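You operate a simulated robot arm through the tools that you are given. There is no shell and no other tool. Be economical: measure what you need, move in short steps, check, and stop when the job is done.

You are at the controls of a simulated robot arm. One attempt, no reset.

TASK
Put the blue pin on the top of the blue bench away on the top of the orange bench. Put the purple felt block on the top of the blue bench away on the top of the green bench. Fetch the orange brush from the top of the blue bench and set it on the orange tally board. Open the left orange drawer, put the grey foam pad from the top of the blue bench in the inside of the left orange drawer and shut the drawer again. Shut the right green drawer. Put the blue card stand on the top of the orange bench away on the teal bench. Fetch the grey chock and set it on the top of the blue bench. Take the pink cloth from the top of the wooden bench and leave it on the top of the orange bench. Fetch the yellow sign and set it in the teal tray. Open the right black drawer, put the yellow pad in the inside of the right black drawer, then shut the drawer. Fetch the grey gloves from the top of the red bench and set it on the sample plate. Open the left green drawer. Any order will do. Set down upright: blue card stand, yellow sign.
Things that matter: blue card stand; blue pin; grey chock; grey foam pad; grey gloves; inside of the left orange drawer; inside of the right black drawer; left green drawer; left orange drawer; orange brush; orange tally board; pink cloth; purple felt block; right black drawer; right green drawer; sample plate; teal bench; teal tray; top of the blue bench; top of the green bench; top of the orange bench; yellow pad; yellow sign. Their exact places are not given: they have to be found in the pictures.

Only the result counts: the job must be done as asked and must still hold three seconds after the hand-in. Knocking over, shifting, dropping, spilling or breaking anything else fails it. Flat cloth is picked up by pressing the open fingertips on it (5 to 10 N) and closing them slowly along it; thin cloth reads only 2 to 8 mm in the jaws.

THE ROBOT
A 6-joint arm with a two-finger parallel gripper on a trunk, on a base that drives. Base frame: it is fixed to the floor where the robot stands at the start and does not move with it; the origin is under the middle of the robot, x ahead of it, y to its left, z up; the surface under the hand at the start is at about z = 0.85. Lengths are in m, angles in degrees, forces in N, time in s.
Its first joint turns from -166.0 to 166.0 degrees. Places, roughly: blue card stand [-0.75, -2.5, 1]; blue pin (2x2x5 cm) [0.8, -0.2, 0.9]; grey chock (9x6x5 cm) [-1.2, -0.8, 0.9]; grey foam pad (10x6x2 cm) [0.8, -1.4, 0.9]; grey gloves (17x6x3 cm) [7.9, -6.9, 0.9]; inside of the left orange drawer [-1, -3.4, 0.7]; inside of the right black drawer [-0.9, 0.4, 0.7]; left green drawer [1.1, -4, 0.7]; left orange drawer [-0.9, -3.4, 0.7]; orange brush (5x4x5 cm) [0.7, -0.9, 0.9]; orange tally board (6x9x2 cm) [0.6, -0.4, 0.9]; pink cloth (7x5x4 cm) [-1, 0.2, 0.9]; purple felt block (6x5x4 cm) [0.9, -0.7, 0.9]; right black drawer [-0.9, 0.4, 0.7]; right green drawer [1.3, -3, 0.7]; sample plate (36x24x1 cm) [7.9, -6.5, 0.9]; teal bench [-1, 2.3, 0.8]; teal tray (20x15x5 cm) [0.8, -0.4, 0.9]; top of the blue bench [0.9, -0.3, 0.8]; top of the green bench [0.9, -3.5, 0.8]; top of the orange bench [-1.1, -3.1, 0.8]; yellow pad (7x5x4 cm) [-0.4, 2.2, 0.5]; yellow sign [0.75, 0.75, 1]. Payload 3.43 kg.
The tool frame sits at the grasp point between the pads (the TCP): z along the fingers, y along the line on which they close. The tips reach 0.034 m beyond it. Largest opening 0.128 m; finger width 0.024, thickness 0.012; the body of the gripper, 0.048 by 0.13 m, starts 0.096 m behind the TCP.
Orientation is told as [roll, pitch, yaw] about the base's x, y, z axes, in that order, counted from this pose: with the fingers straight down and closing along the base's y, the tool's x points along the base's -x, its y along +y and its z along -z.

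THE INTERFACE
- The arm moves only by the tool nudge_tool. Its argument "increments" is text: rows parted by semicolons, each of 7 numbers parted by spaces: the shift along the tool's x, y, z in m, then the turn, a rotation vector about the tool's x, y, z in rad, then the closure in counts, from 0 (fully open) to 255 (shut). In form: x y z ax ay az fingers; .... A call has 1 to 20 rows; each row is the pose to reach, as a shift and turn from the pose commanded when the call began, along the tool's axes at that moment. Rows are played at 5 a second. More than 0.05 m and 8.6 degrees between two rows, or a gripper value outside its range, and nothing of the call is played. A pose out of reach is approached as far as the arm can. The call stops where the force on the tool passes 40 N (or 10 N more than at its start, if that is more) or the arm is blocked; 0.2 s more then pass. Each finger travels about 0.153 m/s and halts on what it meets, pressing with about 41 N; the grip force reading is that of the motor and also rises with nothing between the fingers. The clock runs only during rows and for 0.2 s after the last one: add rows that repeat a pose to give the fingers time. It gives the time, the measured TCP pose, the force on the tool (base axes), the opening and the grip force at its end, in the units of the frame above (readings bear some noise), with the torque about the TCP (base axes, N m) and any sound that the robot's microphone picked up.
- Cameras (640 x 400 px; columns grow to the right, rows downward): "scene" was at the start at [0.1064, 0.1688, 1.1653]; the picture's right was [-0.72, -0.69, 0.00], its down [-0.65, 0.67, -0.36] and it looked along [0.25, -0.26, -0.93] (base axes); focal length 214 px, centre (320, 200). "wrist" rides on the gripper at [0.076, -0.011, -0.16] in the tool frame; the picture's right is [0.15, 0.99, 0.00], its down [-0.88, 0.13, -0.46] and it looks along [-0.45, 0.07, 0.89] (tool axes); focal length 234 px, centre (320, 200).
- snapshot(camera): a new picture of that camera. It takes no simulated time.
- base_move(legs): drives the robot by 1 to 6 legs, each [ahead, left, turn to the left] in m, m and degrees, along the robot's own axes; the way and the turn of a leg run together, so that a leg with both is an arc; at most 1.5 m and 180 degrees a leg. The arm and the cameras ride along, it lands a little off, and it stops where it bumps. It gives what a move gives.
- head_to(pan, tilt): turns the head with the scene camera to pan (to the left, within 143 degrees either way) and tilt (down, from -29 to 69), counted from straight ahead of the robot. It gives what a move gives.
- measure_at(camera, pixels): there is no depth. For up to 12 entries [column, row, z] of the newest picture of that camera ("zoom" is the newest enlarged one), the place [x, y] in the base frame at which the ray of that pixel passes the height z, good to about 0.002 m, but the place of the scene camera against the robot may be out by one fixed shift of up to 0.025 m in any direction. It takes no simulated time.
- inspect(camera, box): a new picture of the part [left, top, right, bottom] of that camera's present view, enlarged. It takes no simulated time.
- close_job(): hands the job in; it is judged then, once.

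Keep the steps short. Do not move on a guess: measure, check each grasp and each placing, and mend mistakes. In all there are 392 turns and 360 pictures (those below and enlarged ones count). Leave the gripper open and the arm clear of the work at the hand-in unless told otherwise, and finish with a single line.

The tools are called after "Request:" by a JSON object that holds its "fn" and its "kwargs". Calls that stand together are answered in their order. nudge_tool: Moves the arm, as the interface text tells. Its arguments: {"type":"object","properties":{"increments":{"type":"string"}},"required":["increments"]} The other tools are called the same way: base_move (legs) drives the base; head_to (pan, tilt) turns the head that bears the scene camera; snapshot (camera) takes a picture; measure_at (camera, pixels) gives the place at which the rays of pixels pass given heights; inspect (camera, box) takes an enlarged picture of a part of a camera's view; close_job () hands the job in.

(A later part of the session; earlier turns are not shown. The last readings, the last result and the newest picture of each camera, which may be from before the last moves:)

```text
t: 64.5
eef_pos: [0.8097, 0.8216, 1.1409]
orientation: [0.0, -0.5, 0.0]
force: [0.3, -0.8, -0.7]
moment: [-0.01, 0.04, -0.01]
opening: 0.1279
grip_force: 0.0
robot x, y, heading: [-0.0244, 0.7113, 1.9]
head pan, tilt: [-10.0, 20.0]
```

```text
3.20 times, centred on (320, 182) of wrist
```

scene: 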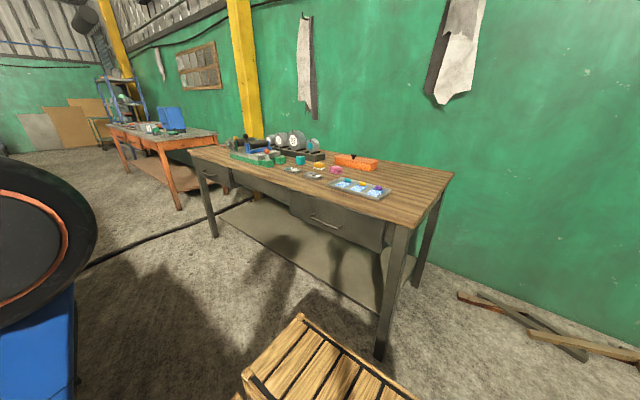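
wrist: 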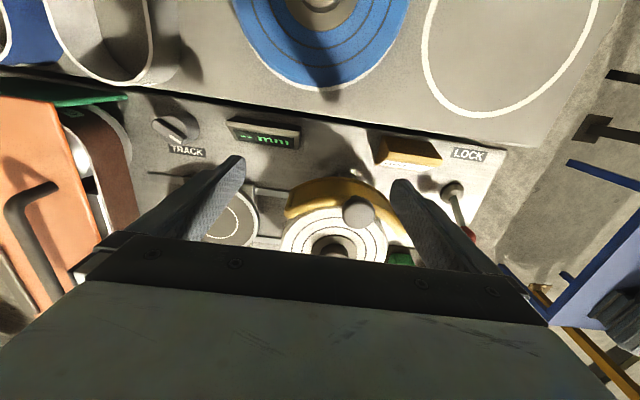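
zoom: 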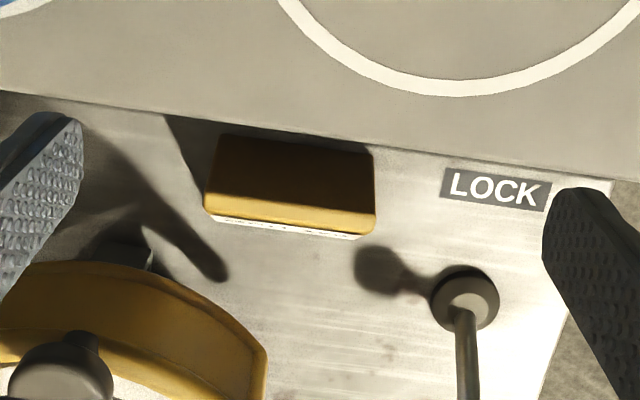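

Request:
{"fn": "measure_at", "kwargs": {"camera": "zoom", "pixels": [[222, 135, 0.97], [372, 153, 0.97], [205, 208, 0.97], [372, 235, 0.97], [222, 135, 1.0], [372, 153, 1.0], [205, 208, 1.0], [372, 235, 1.0], [345, 20, 0.97], [445, 95, 0.97]]}}

Request:
{"fn": "nudge_tool", "kwargs": {"increments": "0 0 0.03 0 0 0 0; 0.01 0 0.05 0 0 0 0; 0.01 0 0.05 0 0 0 0"}}

Request:
{"fn": "inspect", "kwargs": {"camera": "wrist", "box": [220, 120, 420, 245]}}

```text
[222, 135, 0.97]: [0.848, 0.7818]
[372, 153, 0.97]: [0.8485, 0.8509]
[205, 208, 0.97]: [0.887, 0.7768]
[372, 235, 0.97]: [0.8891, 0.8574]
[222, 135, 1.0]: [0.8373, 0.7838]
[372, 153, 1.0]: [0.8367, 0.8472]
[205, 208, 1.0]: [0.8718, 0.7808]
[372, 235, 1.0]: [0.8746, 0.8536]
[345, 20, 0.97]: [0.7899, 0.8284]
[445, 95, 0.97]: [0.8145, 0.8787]
```

```text
t: 65.3
eef_pos: [0.8035, 0.8201, 1.0898]
orientation: [0.1, -0.5, 0.0]
force: [0.7, -0.7, 0.6]
moment: [-0.01, -0.01, -0.06]
opening: 0.128
grip_force: 0.0
robot x, y, heading: [-0.0242, 0.7121, 2.1]
head pan, tilt: [-10.0, 20.0]
```

```text
3.20 times, centred on (320, 182) of wrist
```

zoom: 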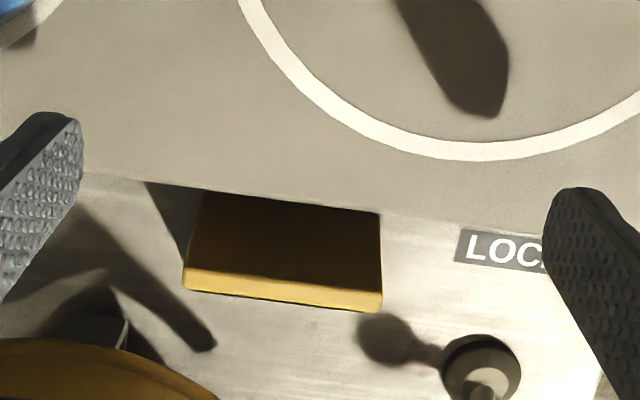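

Request:
{"fn": "measure_at", "kwargs": {"camera": "zoom", "pixels": [[382, 310, 0.97], [382, 310, 1.0], [382, 310, 1.02], [184, 288, 0.97], [184, 288, 1.0], [184, 288, 1.02], [205, 193, 0.96], [205, 193, 0.98], [380, 213, 0.96], [380, 213, 0.98], [415, 156, 0.97], [415, 156, 0.95]]}}

```text
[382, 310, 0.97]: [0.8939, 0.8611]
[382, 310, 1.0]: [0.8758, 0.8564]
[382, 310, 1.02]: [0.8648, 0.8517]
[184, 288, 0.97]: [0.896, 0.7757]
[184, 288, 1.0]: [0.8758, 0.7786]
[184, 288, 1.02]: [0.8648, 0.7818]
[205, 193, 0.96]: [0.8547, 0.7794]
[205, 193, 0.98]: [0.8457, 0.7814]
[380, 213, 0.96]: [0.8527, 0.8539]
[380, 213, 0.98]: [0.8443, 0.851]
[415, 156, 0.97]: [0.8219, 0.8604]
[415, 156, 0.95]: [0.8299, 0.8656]
```

Request:
{"fn": "nudge_tool", "kwargs": {"increments": "-0.03 -0.002 0.01 0 0 0 40; -0.0585 -0.003 0.02 0 0 0 56; -0.0585 -0.003 0.03 0 0 0 56; -0.0585 -0.003 0.04 0 0 0 56; -0.0585 -0.003 0.04 0 0 0 56"}}

Request:
{"fn": "snapshot", "kwargs": {"camera": "wrist"}}

Request:
{"fn": "inspect", "kwargs": {"camera": "scene", "box": [200, 100, 440, 250]}}

```text
t: 66.5
eef_pos: [0.8627, 0.8173, 1.0485]
orientation: [0.1, -0.3, 0.1]
force: [0.4, -0.4, 0.5]
moment: [0.05, -0.04, -0.02]
opening: 0.1
grip_force: 0.1
robot x, y, heading: [-0.0245, 0.7101, 2.0]
head pan, tilt: [-10.0, 20.0]
```

```text
320 pictures are left
```

wrist: 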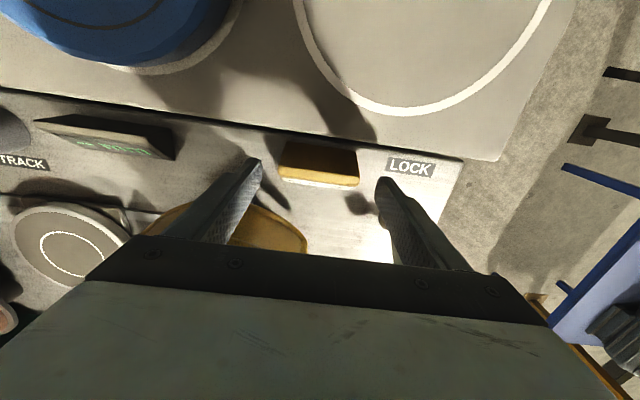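

```text
2.67 times, centred on (320, 175) of scene
```

zoom: 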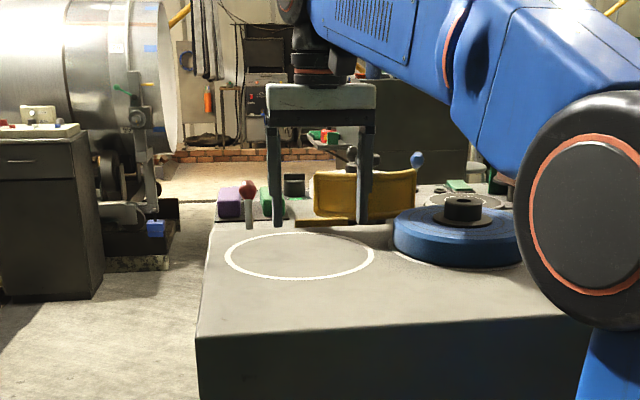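

Request:
{"fn": "nudge_tool", "kwargs": {"increments": "0 0 0.01 0 0 0 56; 0 0 0.02 0 0 0 56; 0 0 0.03 0 0 0 56; 0 0 0.03 0 0 0 56"}}

Request:
{"fn": "inspect", "kwargs": {"camera": "wrist", "box": [200, 100, 440, 250]}}

```text
t: 67.5
eef_pos: [0.8621, 0.8181, 1.0205]
orientation: [0.1, -0.5, -0.1]
force: [0.8, 0.5, 0.6]
moment: [-0.01, 0.02, 0.04]
opening: 0.0998
grip_force: 0.0
robot x, y, heading: [-0.0256, 0.7105, 1.9]
head pan, tilt: [-10.0, 20.0]
```

```text
2.67 times, centred on (320, 175) of wrist
```

zoom: 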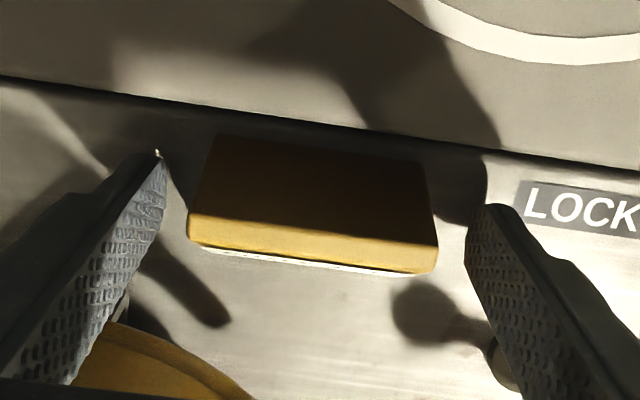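

Request:
{"fn": "measure_at", "kwargs": {"camera": "zoom", "pixels": [[437, 266, 0.98], [437, 266, 1.0], [437, 266, 1.02], [188, 236, 0.98], [188, 236, 1.0], [188, 236, 1.02], [212, 137, 0.96], [212, 137, 0.98], [425, 165, 0.96], [425, 165, 0.98], [545, 188, 0.96], [545, 188, 0.98]]}}

```text
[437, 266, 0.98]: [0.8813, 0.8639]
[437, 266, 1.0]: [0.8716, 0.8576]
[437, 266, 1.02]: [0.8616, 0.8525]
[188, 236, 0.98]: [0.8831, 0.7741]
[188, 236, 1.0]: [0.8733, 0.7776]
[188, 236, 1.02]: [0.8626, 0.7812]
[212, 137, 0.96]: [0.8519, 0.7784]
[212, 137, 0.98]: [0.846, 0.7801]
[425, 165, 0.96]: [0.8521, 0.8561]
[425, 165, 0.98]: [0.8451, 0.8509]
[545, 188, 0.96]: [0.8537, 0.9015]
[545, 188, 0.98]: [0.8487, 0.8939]
```

Request:
{"fn": "nudge_tool", "kwargs": {"increments": "0 0 0.008 0 0 0 56; 0 0 0.008 0 0 0 90; 0 0 0.008 0 0 0 110; 0 0 0.008 0 0 0 130; 0 0 0.008 0 0 0 160; 0 0 0.008 0 0 0 160"}}

Request:
{"fn": "inspect", "kwargs": {"camera": "wrist", "box": [200, 100, 440, 250]}}

```text
t: 68.9
eef_pos: [0.86, 0.8182, 1.0152]
orientation: [0.0, -0.6, 0.1]
force: [4.0, -11.9, 38.4]
moment: [-1.92, 0.27, 0.27]
opening: 0.0691
grip_force: 41.1
robot x, y, heading: [-0.0258, 0.7114, 1.9]
head pan, tilt: [-10.0, 20.0]
```

```text
2.67 times, centred on (320, 175) of wrist
```

zoom: 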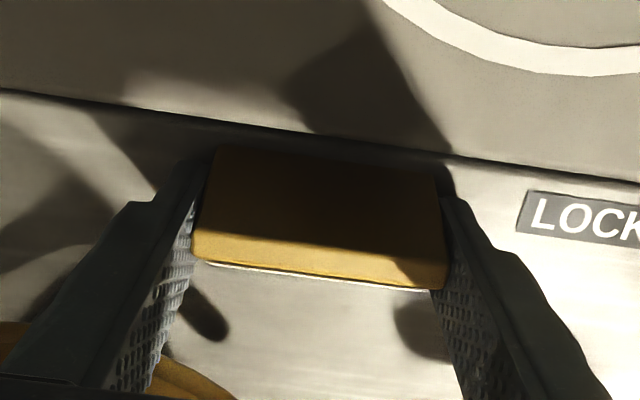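

Request:
{"fn": "nudge_tool", "kwargs": {"increments": "0 0 -0.01 0 0 0 255; 0 0 -0.02 0 0 0 255; 0 0 -0.03 0 0 0 255; 0 0 -0.06 0 0 0 255; 0 0 -0.1 0 0 0 255; 0 0 -0.1 0 0 0 255"}}

Request:
{"fn": "snapshot", "kwargs": {"camera": "wrist"}}

Request:
{"fn": "inspect", "kwargs": {"camera": "scene", "box": [200, 50, 440, 200]}}

```text
t: 70.3
eef_pos: [0.8615, 0.8181, 1.1141]
orientation: [0.0, -0.4, 0.0]
force: [-0.8, 0.2, -0.1]
moment: [0.01, -0.01, 0.02]
opening: 0.0691
grip_force: 40.8
robot x, y, heading: [-0.023, 0.7112, 1.8]
head pan, tilt: [-10.0, 20.0]
```

```text
316 pictures are left
```

wrist: 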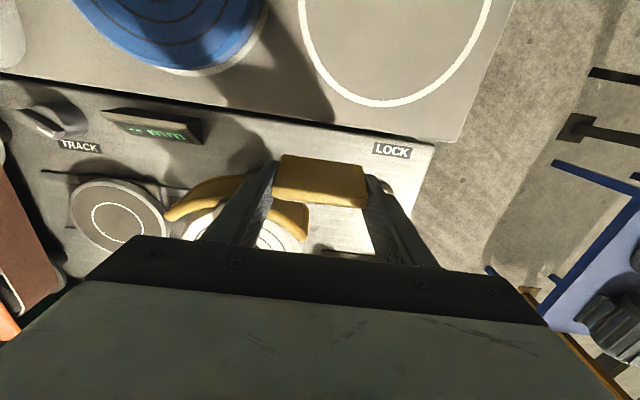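

```text
2.67 times, centred on (320, 125) of scene
```

zoom: 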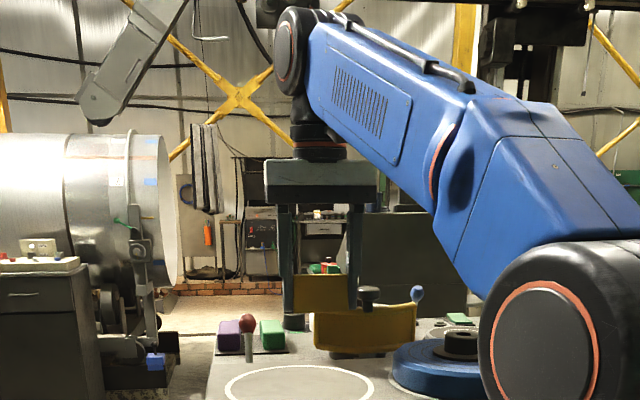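

Request:
{"fn": "nudge_tool", "kwargs": {"increments": "0.045 0 -0.01 0 0 0 255; 0.09 0 -0.01 0 0 0 255; 0.135 0 -0.01 0 0 0 255; 0.18 0 -0.01 0 0 0 255; 0.225 0 -0.01 0 0 0 255; 0.27 0 -0.01 0 0 0 255; 0.315 0 -0.01 0 0 0 255; 0.36 0 -0.01 0 0 0 255; 0.405 0 -0.01 0 0 0 255; 0.44 0 -0.01 0 0 0 255; 0.44 0 -0.01 0 0 0 255"}}

Request:
{"fn": "base_move", "kwargs": {"legs": [[0.02, -1.13, -2]]}}

Request:
{"fn": "snapshot", "kwargs": {"camera": "wrist"}}

```text
t: 72.7
eef_pos: [0.4175, 0.8184, 1.116]
orientation: [0.0, -0.4, 0.0]
force: [0.9, 0.0, -1.6]
moment: [0.0, -0.02, 0.04]
opening: 0.0693
grip_force: 40.8
robot x, y, heading: [-0.0207, 0.7137, 1.9]
head pan, tilt: [-10.0, 20.0]
```

```text
t: 78.5
eef_pos: [0.47, -0.3345, 1.1151]
orientation: [-0.1, -0.4, -0.6]
force: [-0.5, 0.0, -1.3]
moment: [0.02, 0.02, 0.0]
opening: 0.0692
grip_force: 40.7
robot x, y, heading: [0.0279, -0.4417, 1.3]
head pan, tilt: [-10.0, 20.0]
```

```text
314 pictures are left
```

wrist: 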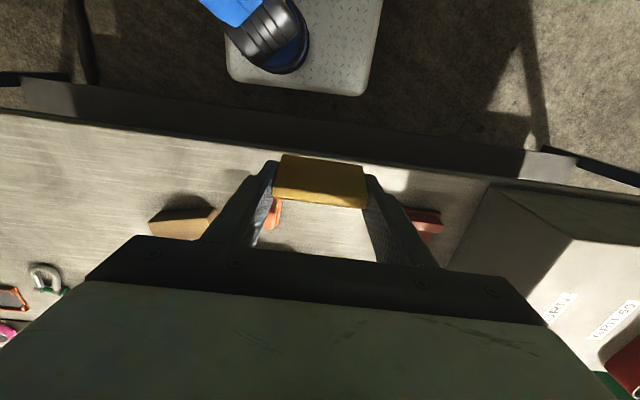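

Request:
{"fn": "nudge_tool", "kwargs": {"increments": "-0.04 -0.015 0.005 0 0 0 255; -0.08 -0.03 0.01 0 0 0 255; -0.12 -0.045 0.015 0 0 0 255; -0.16 -0.06 0.02 0 0 0 255; -0.2 -0.075 0.02 0 0 0 255; -0.24 -0.085 0.02 0 0 0 255; -0.24 -0.085 0.02 0 0 0 255"}}

Request:
{"fn": "snapshot", "kwargs": {"camera": "wrist"}}

```text
t: 80.1
eef_pos: [0.7139, -0.4221, 1.092]
orientation: [0.0, -0.5, -0.6]
force: [-0.2, 0.0, -0.9]
moment: [-0.03, -0.02, -0.02]
opening: 0.0692
grip_force: 41.1
robot x, y, heading: [0.0281, -0.4365, 1.3]
head pan, tilt: [-10.0, 20.0]
```

```text
313 pictures are left
```

wrist: 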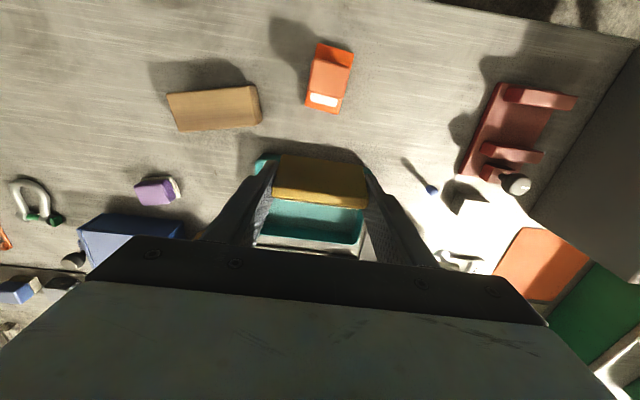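

Request:
{"fn": "measure_at", "kwargs": {"camera": "wrist", "pixels": [[258, 158, 0.9], [365, 215, 0.9], [360, 247, 0.9], [257, 245, 0.9], [308, 252, 0.9], [270, 152, 0.9], [345, 215, 0.855], [280, 235, 0.87]]}}

```text
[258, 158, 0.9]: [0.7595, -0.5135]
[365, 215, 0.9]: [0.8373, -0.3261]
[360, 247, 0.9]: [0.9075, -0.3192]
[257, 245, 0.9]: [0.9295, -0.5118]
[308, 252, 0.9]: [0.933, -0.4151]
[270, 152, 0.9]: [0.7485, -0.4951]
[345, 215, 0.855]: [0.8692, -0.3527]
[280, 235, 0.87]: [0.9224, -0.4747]
```

Request:
{"fn": "nudge_tool", "kwargs": {"increments": "-0.04 0.002 0 0 0 0 255; -0.08 0.004 0.01 0 0 0 255; -0.114 0.005 0.03 0 0 0 255; -0.114 0.005 0.07 0 0 0 255; -0.114 0.005 0.11 0 0 0 255; -0.114 0.005 0.15 0 0 0 255; -0.114 0.005 0.15 0 0 0 255"}}

Request:
{"fn": "snapshot", "kwargs": {"camera": "wrist"}}

```text
t: 81.7
eef_pos: [0.8257, -0.4184, 0.9493]
orientation: [0.1, -0.5, -0.7]
force: [-0.2, -0.6, 0.1]
moment: [0.01, 0.06, 0.01]
opening: 0.0691
grip_force: 41.4
robot x, y, heading: [0.0326, -0.4393, 1.4]
head pan, tilt: [-10.0, 20.0]
```

```text
312 pictures are left
```

wrist: 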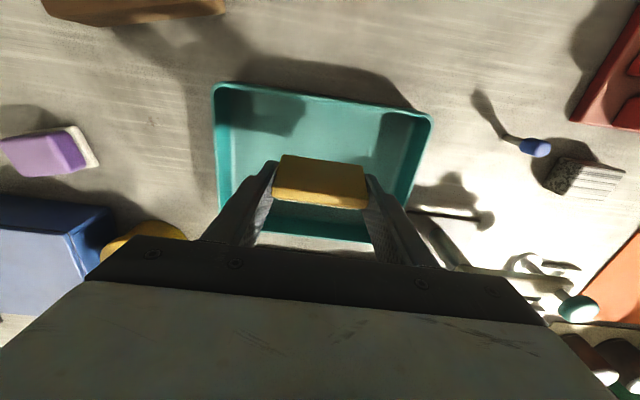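

Request:
{"fn": "measure_at", "kwargs": {"camera": "wrist", "pixels": [[213, 85, 0.9], [432, 117, 0.9], [322, 238, 0.9], [322, 101, 0.9]]}}

Request:
{"fn": "nudge_tool", "kwargs": {"increments": "0 0 0.02 0 0 0 255; 0 0 0.04 0 0 0 255; 0 0 0.045 0 0 0 255; 0 0 0.05 0 0 0 255; 0 0 0.053 0 0 0 255; 0 0 0.053 0 0 0 255"}}

```text
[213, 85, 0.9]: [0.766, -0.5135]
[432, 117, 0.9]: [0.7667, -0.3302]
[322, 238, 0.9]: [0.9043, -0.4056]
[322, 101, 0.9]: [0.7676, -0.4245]
```

```text
t: 83.1
eef_pos: [0.8263, -0.4178, 0.8969]
orientation: [0.0, -0.4, -0.6]
force: [-0.4, -0.3, -0.4]
moment: [-0.01, -0.01, -0.01]
opening: 0.0693
grip_force: 40.9
robot x, y, heading: [0.0282, -0.4374, 1.4]
head pan, tilt: [-10.0, 20.0]
```

Request:
{"fn": "nudge_tool", "kwargs": {"increments": "0 0 0.002 0 0 0 255; 0 0 0.004 0 0 0 255; 0 0 0.005 0 0 0 255; 0 0 0.005 0 0 0 255"}}

```text
t: 84.1
eef_pos: [0.8275, -0.4195, 0.8901]
orientation: [0.1, -0.4, -0.6]
force: [-0.2, -0.1, 0.1]
moment: [0.0, 0.0, -0.02]
opening: 0.0693
grip_force: 40.8
robot x, y, heading: [0.029, -0.4371, 1.3]
head pan, tilt: [-10.0, 20.0]
```

Request:
{"fn": "nudge_tool", "kwargs": {"increments": "0 0 0.001 0 0 0 255; 0 0 0.002 0 0 0 255; 0 0 0.003 0 0 0 255; 0 0 0.003 0 0 0 255"}}

```text
t: 85.1
eef_pos: [0.8277, -0.4176, 0.8881]
orientation: [0.0, -0.6, -0.7]
force: [5.5, -5.8, 26.7]
moment: [-0.63, 0.15, 0.17]
opening: 0.0691
grip_force: 40.5
robot x, y, heading: [0.0292, -0.4371, 0.8]
head pan, tilt: [-10.0, 20.0]
```

Request:
{"fn": "nudge_tool", "kwargs": {"increments": "0 0 -0.001 0 0 0 255; 0 0 -0.001 0 0 0 130; 0 0 -0.001 0 0 0 100; 0 0 -0.001 0 0 0 70; 0 0 -0.02 0 0 0 50; 0 0 -0.05 0 0 0 50; 0 0 -0.1 0 0 0 30; 0 0 -0.15 0 0 0 0; 0 0 -0.15 0 0 0 0"}}

Request:
{"fn": "snapshot", "kwargs": {"camera": "wrist"}}

```text
t: 87.1
eef_pos: [0.8272, -0.4187, 1.0355]
orientation: [0.1, -0.4, -0.6]
force: [-0.4, 0.2, -0.9]
moment: [-0.03, -0.03, 0.04]
opening: 0.1282
grip_force: 0.1
robot x, y, heading: [0.0288, -0.4399, 1.3]
head pan, tilt: [-10.0, 20.0]
```

```text
311 pictures are left
```

wrist: 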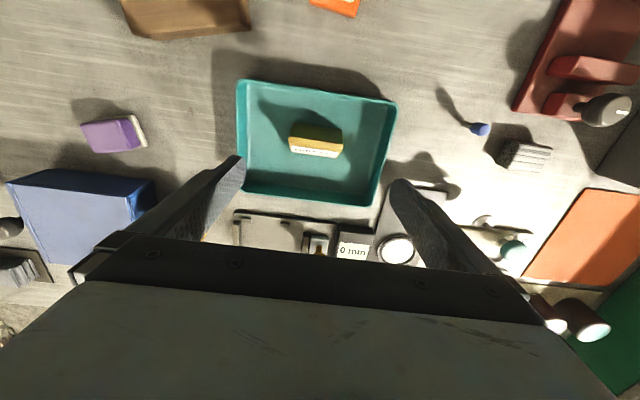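

Request:
{"fn": "inspect", "kwargs": {"camera": "wrist", "box": [420, 80, 580, 180]}}

Request:
{"fn": "measure_at", "kwargs": {"camera": "wrist", "pixels": [[480, 129, 0.9], [470, 123, 0.85], [105, 140, 0.89], [140, 130, 0.85]]}}

```text
4.00 times, centred on (500, 130) of wrist
```

zoom: 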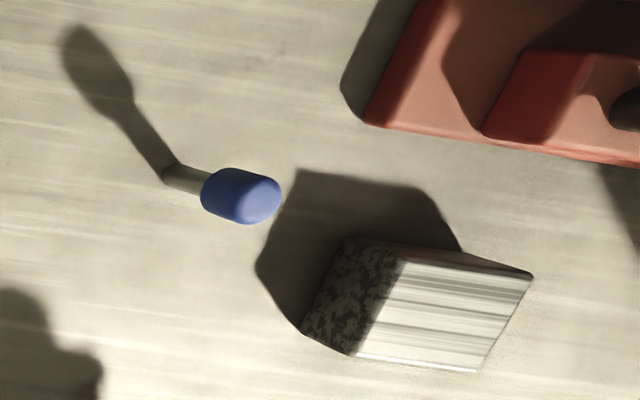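

```text
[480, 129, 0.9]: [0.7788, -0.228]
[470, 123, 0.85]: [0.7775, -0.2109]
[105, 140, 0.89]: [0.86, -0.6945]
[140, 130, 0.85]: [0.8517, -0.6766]
```

Request:
{"fn": "measure_at", "kwargs": {"camera": "zoom", "pixels": [[172, 178, 0.85], [258, 198, 0.9], [258, 198, 0.895], [340, 330, 0.87], [305, 325, 0.85]]}}

```text
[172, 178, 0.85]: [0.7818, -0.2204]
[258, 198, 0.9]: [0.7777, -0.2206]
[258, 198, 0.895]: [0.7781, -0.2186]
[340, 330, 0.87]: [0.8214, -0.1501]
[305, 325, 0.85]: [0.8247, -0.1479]
```

Request:
{"fn": "nudge_tool", "kwargs": {"increments": "0.01 0.04 0 0 0 0 60; 0.02 0.08 0 0 0 0 135; 0.03 0.12 0 0 0 0 135; 0.04 0.16 0 0 0 0 135; 0.05 0.198 0 0 0 0 135; 0.05 0.198 0.04 0 0 0 135; 0.05 0.198 0.06 0 0 0 135; 0.05 0.198 0.06 0 0 0 135"}}

Request:
{"fn": "snapshot", "kwargs": {"camera": "wrist"}}

```text
t: 88.9
eef_pos: [0.7771, -0.2195, 0.9782]
orientation: [0.1, -0.4, -0.6]
force: [-0.6, 0.7, -0.8]
moment: [0.04, 0.01, -0.01]
opening: 0.0601
grip_force: 0.1
robot x, y, heading: [0.0293, -0.4373, 1.1]
head pan, tilt: [-10.0, 20.0]
```

```text
309 pictures are left
```

wrist: 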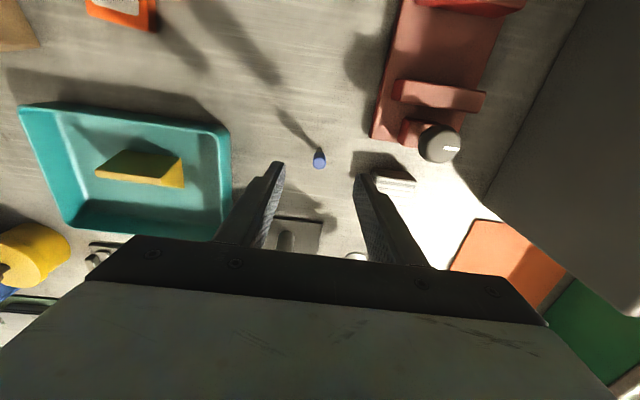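

Request:
{"fn": "nudge_tool", "kwargs": {"increments": "0 0 0.03 0 0 0 135; 0 0 0.06 0 0 0 135; 0 0 0.087 0 0 0 135; 0 0 0.087 0 0 0 135; 0 0 0.087 0 0 0 180; 0 0 0.087 0 0 0 220; 0 0 0.087 0 0 0 255; 0 0 0.087 0 0 0 255"}}

Request:
{"fn": "inspect", "kwargs": {"camera": "wrist", "box": [220, 100, 420, 225]}}

```text
t: 90.7
eef_pos: [0.7775, -0.2198, 0.8884]
orientation: [0.0, -0.4, -0.5]
force: [-0.3, 0.1, 0.2]
moment: [-0.01, 0.02, 0.01]
opening: 0.0133
grip_force: 41.3
robot x, y, heading: [0.0262, -0.4389, 1.3]
head pan, tilt: [-10.0, 20.0]
```

```text
3.20 times, centred on (320, 162) of wrist
```

zoom: 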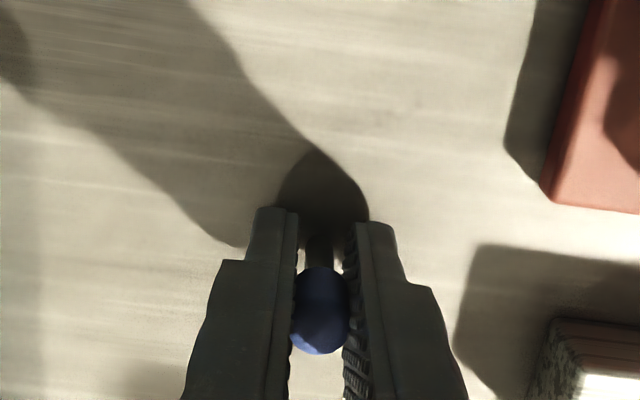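

Request:
{"fn": "nudge_tool", "kwargs": {"increments": "0 0 -0.04 0 0 0 255; 0 0 -0.08 0 0 0 255; 0 0 -0.12 0 0 0 255; 0.035 0 -0.15 0 0 0 255; 0.08 0 -0.165 0 0 0 255; 0.12 0 -0.18 0 0 0 255; 0.16 0 -0.195 0 0 0 255; 0.2 -0.02 -0.21 0 0 0 255; 0.24 -0.04 -0.22 0 0 0 255; 0.28 -0.06 -0.22 0 0 0 255; 0.32 -0.08 -0.22 0 0 0 255; 0.35 -0.11 -0.22 0 0 0 255; 0.35 -0.11 -0.22 0 0 0 255"}}

Request:
{"fn": "base_move", "kwargs": {"legs": [[-0.05, -1.4, -1]]}}

Request:
{"fn": "head_to", "kwargs": {"pan": -90, "tilt": 30}}

Request:
{"fn": "snapshot", "kwargs": {"camera": "scene"}}

Request:
{"fn": "head_to", "kwargs": {"pan": -143, "tilt": 30}}

Request:
{"fn": "snapshot", "kwargs": {"camera": "scene"}}

```text
t: 93.5
eef_pos: [0.4279, -0.3266, 1.1047]
orientation: [0.0, -0.4, -0.7]
force: [0.2, -0.3, 0.7]
moment: [0.0, 0.02, -0.02]
opening: 0.0128
grip_force: 40.7
robot x, y, heading: [0.0285, -0.4378, 1.2]
head pan, tilt: [-10.0, 20.0]
```

```text
t: 100.6
eef_pos: [0.3801, -1.7602, 1.105]
orientation: [-0.1, -0.4, -3.5]
force: [-0.7, 0.3, 0.1]
moment: [-0.01, 0.0, -0.02]
opening: 0.0129
grip_force: 41.1
robot x, y, heading: [-0.0235, -1.8485, -1.8]
head pan, tilt: [-10.0, 20.0]
```

```text
t: 102.1
eef_pos: [0.38, -1.761, 1.104]
orientation: [-0.1, -0.3, -3.6]
force: [0.0, 0.8, -0.5]
moment: [-0.01, -0.01, 0.04]
opening: 0.0129
grip_force: 41.0
robot x, y, heading: [-0.0235, -1.848, -1.4]
head pan, tilt: [-90.0, 30.0]
```

```text
307 pictures are left
```

scene: 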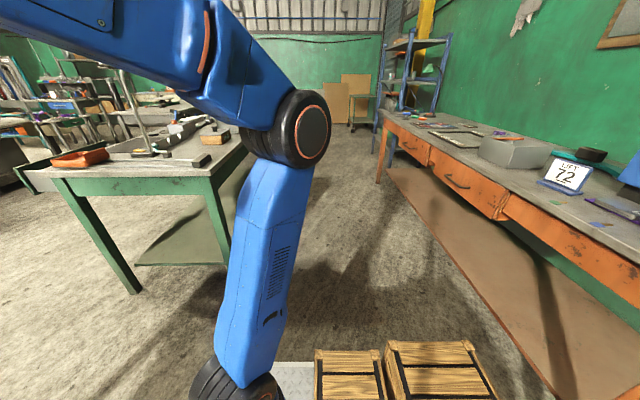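

```text
t: 103.3
eef_pos: [0.3798, -1.7613, 1.1055]
orientation: [-0.1, -0.4, -3.4]
force: [-0.5, -0.2, 0.0]
moment: [0.0, -0.04, -0.01]
opening: 0.0132
grip_force: 41.0
robot x, y, heading: [-0.0252, -1.8537, -1.4]
head pan, tilt: [-143.0, 30.0]
```

```text
306 pictures are left
```

scene: 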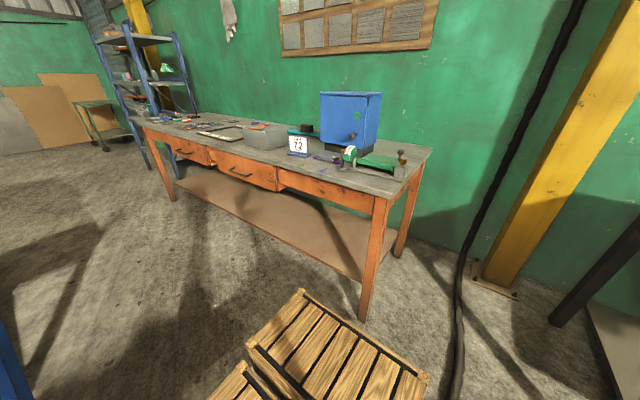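

Turn the robot around to face the orange bench.

Request:
{"fn": "base_move", "kwargs": {"legs": [[0, 0, -90], [0, 0, -89]]}}

Request:
{"fn": "head_to", "kwargs": {"pan": 40, "tilt": 30}}

Request:
{"fn": "snapshot", "kwargs": {"camera": "scene"}}

```text
t: 111.4
eef_pos: [-0.4311, -1.9356, 1.1037]
orientation: [0.0, -0.4, 175.9]
force: [-0.2, 0.1, 0.0]
moment: [-0.02, 0.0, 0.0]
opening: 0.0134
grip_force: 40.4
robot x, y, heading: [-0.0254, -1.8493, 177.7]
head pan, tilt: [-143.0, 30.0]
```

```text
t: 114.1
eef_pos: [-0.4311, -1.9359, 1.1053]
orientation: [0.0, -0.3, 175.9]
force: [0.9, 0.5, -0.7]
moment: [0.04, 0.0, 0.0]
opening: 0.0131
grip_force: 40.9
robot x, y, heading: [-0.0234, -1.8462, 177.5]
head pan, tilt: [40.0, 30.0]
```

```text
305 pictures are left
```

scene: 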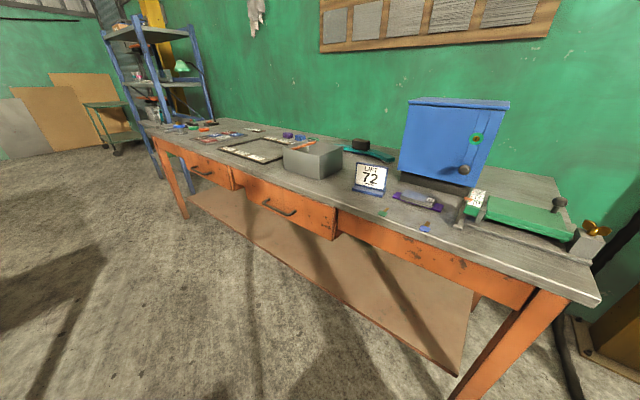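

Request:
{"fn": "measure_at", "kwargs": {"camera": "scene", "pixels": [[600, 298, 0.85], [340, 208, 0.85], [370, 194, 0.85], [300, 180, 0.85], [260, 152, 0.85], [240, 163, 0.85], [420, 205, 0.85], [285, 212, 0.7], [203, 170, 0.7]]}}

Request:
{"fn": "base_move", "kwargs": {"legs": [[0.15, 0.95, 2]]}}

Request:
{"fn": "snapshot", "kwargs": {"camera": "wrist"}}

Request:
{"fn": "head_to", "kwargs": {"pan": 0, "tilt": 40}}

Request:
{"fn": "snapshot", "kwargs": {"camera": "scene"}}

```text
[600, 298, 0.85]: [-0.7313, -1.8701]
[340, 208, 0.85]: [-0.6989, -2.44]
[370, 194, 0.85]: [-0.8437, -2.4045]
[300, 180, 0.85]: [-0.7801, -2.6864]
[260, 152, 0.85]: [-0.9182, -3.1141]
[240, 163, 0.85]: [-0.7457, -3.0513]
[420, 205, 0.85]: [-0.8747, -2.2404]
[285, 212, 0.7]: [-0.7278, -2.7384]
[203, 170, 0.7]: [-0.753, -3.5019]
```

```text
t: 119.2
eef_pos: [-0.5944, -2.9099, 1.1048]
orientation: [0.0, -0.4, 178.0]
force: [-0.3, -0.4, -0.4]
moment: [0.01, -0.01, 0.0]
opening: 0.0132
grip_force: 40.8
robot x, y, heading: [-0.1929, -2.808, 180.0]
head pan, tilt: [40.0, 30.0]
```

```text
304 pictures are left
```

wrist: 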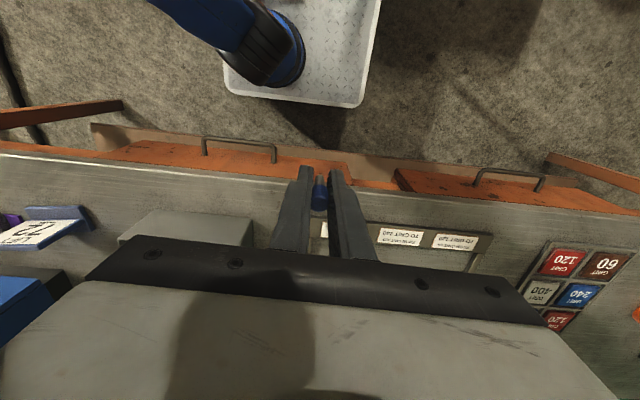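

```text
t: 120.3
eef_pos: [-0.5926, -2.9098, 1.1049]
orientation: [0.1, -0.4, 178.1]
force: [-0.5, 0.2, -0.6]
moment: [-0.02, -0.03, 0.0]
opening: 0.0131
grip_force: 41.7
robot x, y, heading: [-0.1871, -2.8101, 180.0]
head pan, tilt: [0.0, 40.0]
```

```text
303 pictures are left
```

scene: 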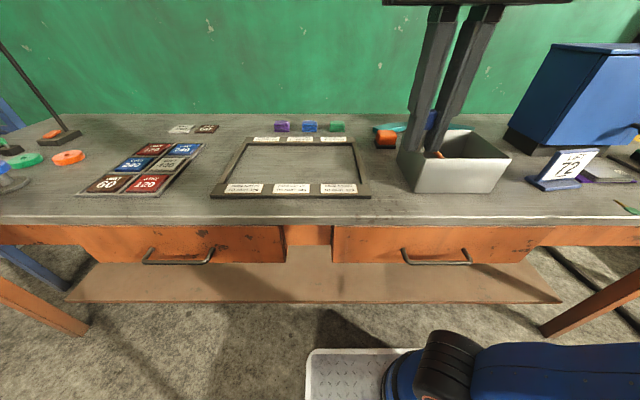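

Request:
{"fn": "measure_at", "kwargs": {"camera": "wrist", "pixels": [[300, 183, 0.85], [310, 222, 0.85], [490, 235, 0.85], [480, 265, 0.85], [545, 245, 0.85], [520, 280, 0.85], [118, 236, 0.87], [253, 222, 0.87], [500, 200, 0.85], [85, 225, 0.85]]}}

```text
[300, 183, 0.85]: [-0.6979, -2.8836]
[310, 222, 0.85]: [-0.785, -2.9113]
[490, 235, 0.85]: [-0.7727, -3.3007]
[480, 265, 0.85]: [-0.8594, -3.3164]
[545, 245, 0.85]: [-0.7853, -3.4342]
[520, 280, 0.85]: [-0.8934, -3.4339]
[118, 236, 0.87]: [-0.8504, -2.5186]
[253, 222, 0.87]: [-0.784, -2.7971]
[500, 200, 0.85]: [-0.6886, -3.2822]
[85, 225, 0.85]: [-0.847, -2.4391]
```

Request:
{"fn": "nudge_tool", "kwargs": {"increments": "-0.04 -0.01 0 0 0 0 255; -0.08 -0.02 0.01 0 0 0 255; -0.12 -0.03 0.02 0 0 0 255; -0.16 -0.04 0.03 0 0 0 255; -0.188 -0.0485 0.06 0 0 0 255; -0.188 -0.0485 0.1 0 0 0 255; -0.188 -0.0485 0.14 0 0 0 255; -0.188 -0.0485 0.17 0 0 0 255; -0.188 -0.0485 0.19 0 0 0 255; -0.188 -0.0485 0.19 0 0 0 255"}}

Request:
{"fn": "snapshot", "kwargs": {"camera": "wrist"}}

```text
t: 122.5
eef_pos: [-0.782, -2.8524, 0.9147]
orientation: [0.0, -0.4, 178.0]
force: [-0.2, -0.8, 0.2]
moment: [-0.03, -0.02, 0.01]
opening: 0.0131
grip_force: 41.1
robot x, y, heading: [-0.1888, -2.8073, 179.6]
head pan, tilt: [0.0, 40.0]
```

```text
302 pictures are left
```

wrist: 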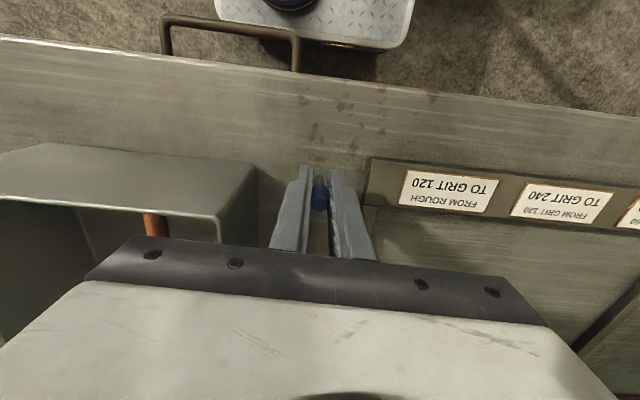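

Request:
{"fn": "nudge_tool", "kwargs": {"increments": "0.032 -0.006 0 0 0 0 255; 0.032 -0.006 0.012 0 0 0 255; 0.032 -0.006 0.02 0 0 0 255; 0.032 -0.006 0.024 0 0 0 255; 0.032 -0.006 0.027 0 0 0 255; 0.032 -0.006 0.027 0 0 0 255"}}

Request:
{"fn": "snapshot", "kwargs": {"camera": "wrist"}}

```text
t: 123.9
eef_pos: [-0.7486, -2.8508, 0.8888]
orientation: [0.1, -0.5, 177.9]
force: [-0.2, 0.3, 0.0]
moment: [-0.01, 0.01, 0.0]
opening: 0.0129
grip_force: 41.0
robot x, y, heading: [-0.1938, -2.808, 179.9]
head pan, tilt: [0.0, 40.0]
```

```text
301 pictures are left
```

wrist: 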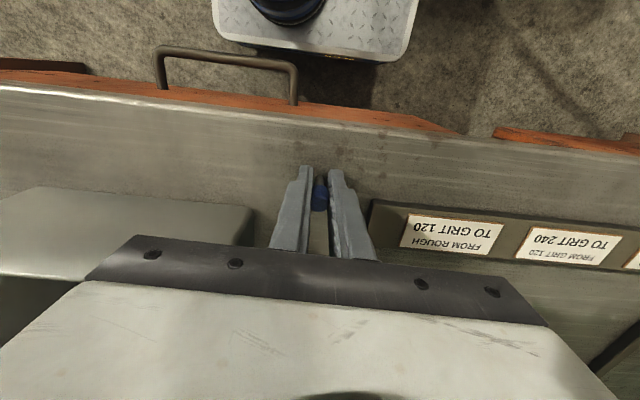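

Request:
{"fn": "nudge_tool", "kwargs": {"increments": "0 0 0.001 0 0 0 255; 0 0 0.002 0 0 0 255; 0 0 0.003 0 0 0 255; 0 0 0.004 0 0 0 255; 0 0 0.004 0 0 0 255"}}

```text
t: 125.1
eef_pos: [-0.7486, -2.8496, 0.8855]
orientation: [0.1, -0.4, 178.0]
force: [-0.5, -2.6, 30.5]
moment: [-0.09, 0.13, 0.02]
opening: 0.0128
grip_force: 41.2
robot x, y, heading: [-0.1891, -2.8085, 179.8]
head pan, tilt: [0.0, 40.0]
```

Request:
{"fn": "nudge_tool", "kwargs": {"increments": "0 0 -0.001 0 0 0 255; 0 0 -0.001 0 0 0 215; 0 0 -0.001 0 0 0 170; 0 0 -0.001 0 0 0 150; 0 0 -0.001 0 0 0 150; 0 0 -0.03 0 0 0 150; 0 0 -0.07 0 0 0 150; 0 0 -0.11 0 0 0 100; 0 0 -0.15 0 0 0 0; 0 0 -0.19 0 0 0 0; 0 0 -0.19 0 0 0 0"}}

Request:
{"fn": "snapshot", "kwargs": {"camera": "wrist"}}

```text
t: 127.5
eef_pos: [-0.7474, -2.8517, 1.0727]
orientation: [0.1, -0.4, 178.0]
force: [-0.2, 0.1, 1.2]
moment: [0.03, 0.02, 0.03]
opening: 0.128
grip_force: 0.2
robot x, y, heading: [-0.1912, -2.8076, 180.0]
head pan, tilt: [0.0, 40.0]
```

```text
300 pictures are left
```

wrist: 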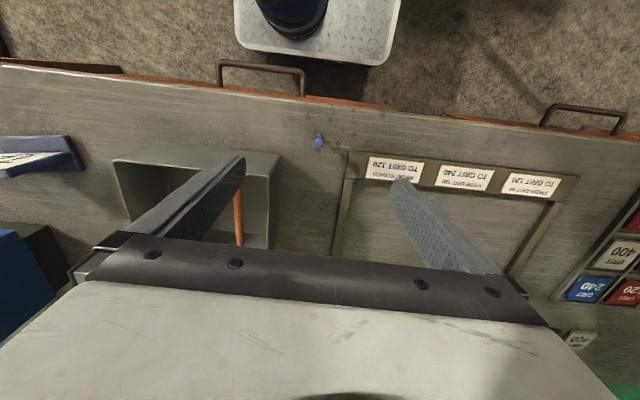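

Request:
{"fn": "measure_at", "kwargs": {"camera": "wrist", "pixels": [[545, 108, 0.75], [622, 120, 0.75], [222, 65, 0.75], [304, 72, 0.75], [585, 115, 0.72]]}}

Request:
{"fn": "head_to", "kwargs": {"pan": 25, "tilt": 45}}

Request:
{"fn": "inspect", "kwargs": {"camera": "scene", "box": [160, 120, 480, 320]}}

```text
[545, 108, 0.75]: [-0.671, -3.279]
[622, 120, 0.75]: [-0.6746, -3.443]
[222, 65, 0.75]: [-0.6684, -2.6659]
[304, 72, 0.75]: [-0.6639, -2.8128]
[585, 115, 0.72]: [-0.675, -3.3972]
```

```text
t: 128.4
eef_pos: [-0.747, -2.8512, 1.0725]
orientation: [0.0, -0.4, 178.1]
force: [-0.4, 0.4, 0.2]
moment: [0.04, 0.0, 0.01]
opening: 0.1281
grip_force: 0.1
robot x, y, heading: [-0.1903, -2.812, 179.8]
head pan, tilt: [25.0, 45.0]
```

```text
2.00 times, centred on (320, 220) of scene
```

zoom: 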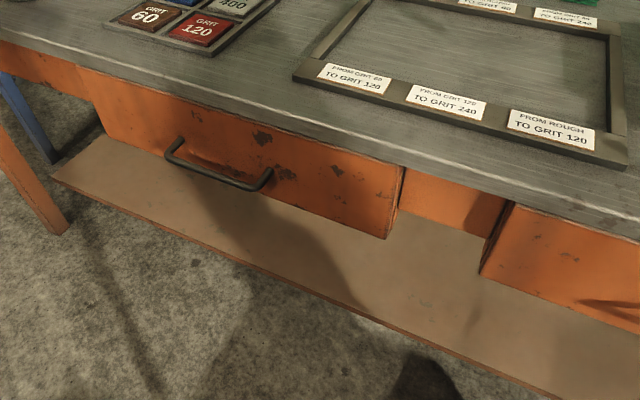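

Request:
{"fn": "nudge_tool", "kwargs": {"increments": "0.04 0 0 0 0 0 0; 0.08 0 0 0 0 0 0; 0.12 0 0 0 0 0 0; 0.16 0 0 0 0 0 0; 0.2 0 0 0 0 0 0; 0.2 0 0 0 0 0.14 0; 0.2 0 0 0 0 0.28 0; 0.2 0 0 0 0 0.42 0; 0.2 0 0 0 0 0.56 0; 0.2 0 0 0 0 0.7 0; 0.2 0 0 0 0 0.84 0; 0.2 0 0 0 0 0.98 0; 0.2 0 0 0 0 1.12 0; 0.2 0 0 0 0 1.26 0; 0.2 0 0 0 0 1.40 0; 0.2 0 0 0 0 1.535 0; 0.2 0 0 0 0 1.535 0"}}

Request:
{"fn": "head_to", "kwargs": {"pan": 143, "tilt": 40}}

Request:
{"fn": "snapshot", "kwargs": {"camera": "scene"}}

Request:
{"fn": "head_to", "kwargs": {"pan": -143, "tilt": 40}}

Request:
{"fn": "snapshot", "kwargs": {"camera": "scene"}}

```text
t: 132.0
eef_pos: [-0.5486, -2.8559, 1.0726]
orientation: [0.4, 0.0, 90.0]
force: [0.1, 0.1, 0.0]
moment: [0.0, 0.01, 0.03]
opening: 0.1281
grip_force: 0.0
robot x, y, heading: [-0.195, -2.8051, 180.0]
head pan, tilt: [25.0, 45.0]
```

```text
t: 133.9
eef_pos: [-0.5493, -2.8561, 1.0733]
orientation: [0.5, 0.0, 90.1]
force: [0.9, 0.5, 0.4]
moment: [0.02, 0.0, -0.01]
opening: 0.128
grip_force: 0.1
robot x, y, heading: [-0.1918, -2.81, 180.0]
head pan, tilt: [143.0, 40.0]
```

```text
298 pictures are left
```

scene: 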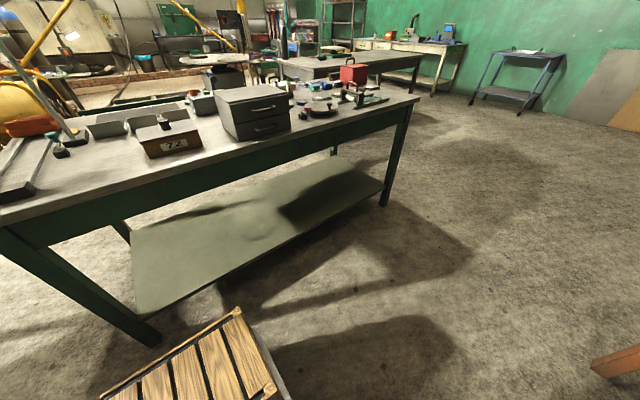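

```text
t: 137.9
eef_pos: [-0.5488, -2.8568, 1.0726]
orientation: [0.4, 0.1, 90.1]
force: [0.7, -0.1, 0.3]
moment: [-0.02, -0.01, -0.01]
opening: 0.1278
grip_force: 0.1
robot x, y, heading: [-0.1914, -2.8107, 180.0]
head pan, tilt: [-143.0, 40.0]
```

```text
297 pictures are left
```

scene: 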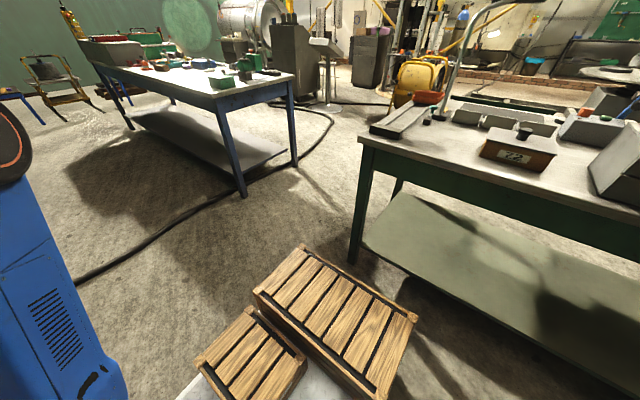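

Request:
{"fn": "measure_at", "kwargs": {"camera": "scene", "pixels": [[360, 142, 0.85], [500, 195, 0.85], [352, 258, 0.0], [370, 245, 0.3], [300, 247, 0.45], [418, 318, 0.45], [245, 195, 0.0]]}}

```text
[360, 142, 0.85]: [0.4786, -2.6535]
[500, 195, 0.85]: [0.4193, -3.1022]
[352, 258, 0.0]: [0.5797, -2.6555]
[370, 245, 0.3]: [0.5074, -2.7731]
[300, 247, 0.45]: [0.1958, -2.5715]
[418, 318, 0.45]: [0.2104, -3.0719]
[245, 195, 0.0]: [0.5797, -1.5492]
```

Request:
{"fn": "base_move", "kwargs": {"legs": [[-0.12, 0.52, 0]]}}

Request:
{"fn": "nudge_tool", "kwargs": {"increments": "0 0 0 -0.13 0 0 0; 0 0 0 -0.26 0 0 0; 0 0 0 -0.39 0 0 0; 0 0 0 -0.52 0 0 0; 0 0 0 -0.65 0 0 0; 0 0 0 -0.785 0 0 0; 0 0 0 -0.785 0 0 0"}}

Request:
{"fn": "head_to", "kwargs": {"pan": 20, "tilt": 45}}

Request:
{"fn": "snapshot", "kwargs": {"camera": "scene"}}

Request:
{"fn": "snapshot", "kwargs": {"camera": "wrist"}}

```text
t: 141.0
eef_pos: [-0.4289, -3.3817, 1.0726]
orientation: [0.5, 0.1, 90.1]
force: [-0.1, 0.6, 0.1]
moment: [0.02, 0.02, 0.03]
opening: 0.1277
grip_force: 0.1
robot x, y, heading: [-0.0729, -3.335, -179.8]
head pan, tilt: [-143.0, 40.0]
```

```text
t: 142.6
eef_pos: [-0.4978, -3.3737, 1.1102]
orientation: [45.3, 0.0, 90.4]
force: [-0.4, -0.3, 0.0]
moment: [-0.01, -0.03, -0.03]
opening: 0.1283
grip_force: 0.1
out of reach, approached as far as the arm can: row 3, 4, 5, 6, 7
robot x, y, heading: [-0.0696, -3.3325, -180.0]
head pan, tilt: [-143.0, 40.0]
```

```text
t: 145.1
eef_pos: [-0.4961, -3.3745, 1.1099]
orientation: [45.2, -0.1, 90.2]
force: [0.4, 0.3, 0.1]
moment: [0.01, 0.0, 0.01]
opening: 0.128
grip_force: 0.0
robot x, y, heading: [-0.0728, -3.3366, -180.0]
head pan, tilt: [20.0, 45.0]
```

```text
296 pictures are left
```

scene: 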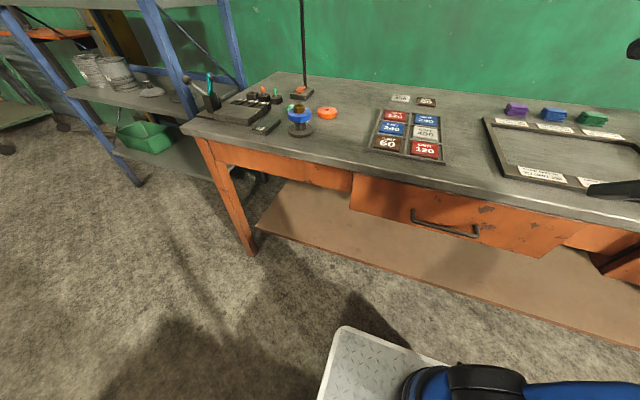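

```text
295 pictures are left
```

wrist: 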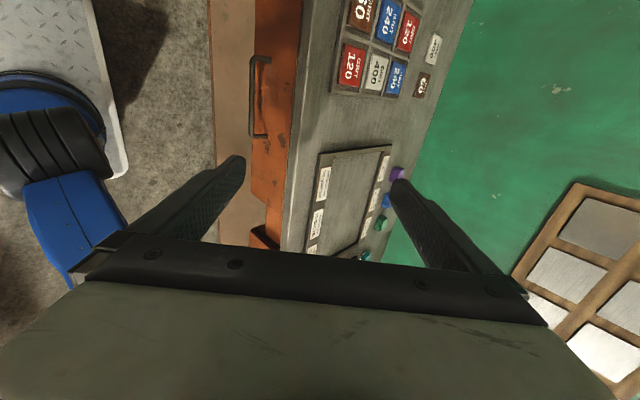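

Request:
{"fn": "measure_at", "kwargs": {"camera": "wrist", "pixels": [[252, 60, 0.75], [252, 132, 0.75], [252, 60, 0.7], [252, 132, 0.7], [266, 58, 0.75], [266, 134, 0.75], [296, 134, 0.85], [252, 60, 0.72], [252, 132, 0.72]]}}

Request:
{"fn": "inspect", "kwargs": {"camera": "wrist", "box": [200, 30, 360, 180]}}

```text
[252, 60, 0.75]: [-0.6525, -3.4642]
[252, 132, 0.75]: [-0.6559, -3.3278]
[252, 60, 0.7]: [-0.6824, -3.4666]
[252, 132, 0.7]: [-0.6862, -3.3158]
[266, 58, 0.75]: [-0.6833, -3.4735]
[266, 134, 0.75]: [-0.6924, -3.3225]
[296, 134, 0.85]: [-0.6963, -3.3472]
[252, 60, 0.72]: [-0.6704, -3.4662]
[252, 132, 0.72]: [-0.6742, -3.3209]
```

```text
2.67 times, centred on (280, 105) of wrist
```

zoom: 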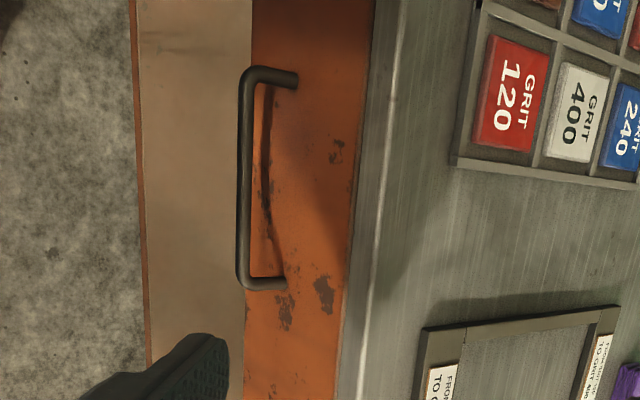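

Request:
{"fn": "nudge_tool", "kwargs": {"increments": "0.003 -0.025 0.038 0 0 0 60; 0.006 -0.05 0.076 0 0 0 120; 0.009 -0.075 0.114 0 0 0 183; 0.012 -0.1 0.152 0 0 0 183; 0.016 -0.125 0.19 0 0 0 183; 0.02 -0.151 0.2305 0 0 0 183; 0.02 -0.151 0.2305 0 0 0 183"}}

Request:
{"fn": "snapshot", "kwargs": {"camera": "wrist"}}

Request:
{"fn": "snapshot", "kwargs": {"camera": "scene"}}

```text
t: 146.7
eef_pos: [-0.5642, -3.3883, 0.8422]
orientation: [45.3, 0.0, 90.3]
force: [1.1, -0.1, 0.1]
moment: [-0.02, 0.01, 0.03]
opening: 0.0362
grip_force: 0.0
out of reach, approached as far as the arm can: row 2, 4, 5, 6, 7
robot x, y, heading: [-0.0743, -3.3345, -180.3]
head pan, tilt: [20.0, 45.0]
```

```text
293 pictures are left
```

wrist: 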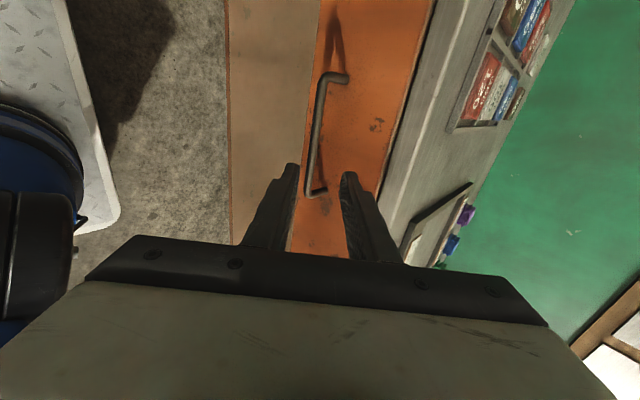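

```text
292 pictures are left
```

scene: 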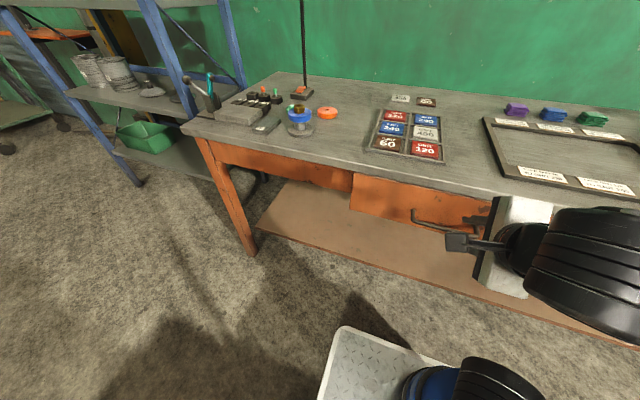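

Request:
{"fn": "measure_at", "kwargs": {"camera": "wrist", "pixels": [[321, 78, 0.72], [308, 192, 0.72], [315, 130, 0.72], [315, 130, 0.74], [315, 130, 0.7], [346, 78, 0.72], [327, 190, 0.72]]}}

```text
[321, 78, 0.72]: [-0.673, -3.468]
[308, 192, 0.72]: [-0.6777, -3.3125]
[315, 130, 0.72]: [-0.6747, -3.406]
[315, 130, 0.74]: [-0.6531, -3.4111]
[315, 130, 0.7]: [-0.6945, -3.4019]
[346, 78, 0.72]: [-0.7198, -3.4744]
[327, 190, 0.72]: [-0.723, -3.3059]
```

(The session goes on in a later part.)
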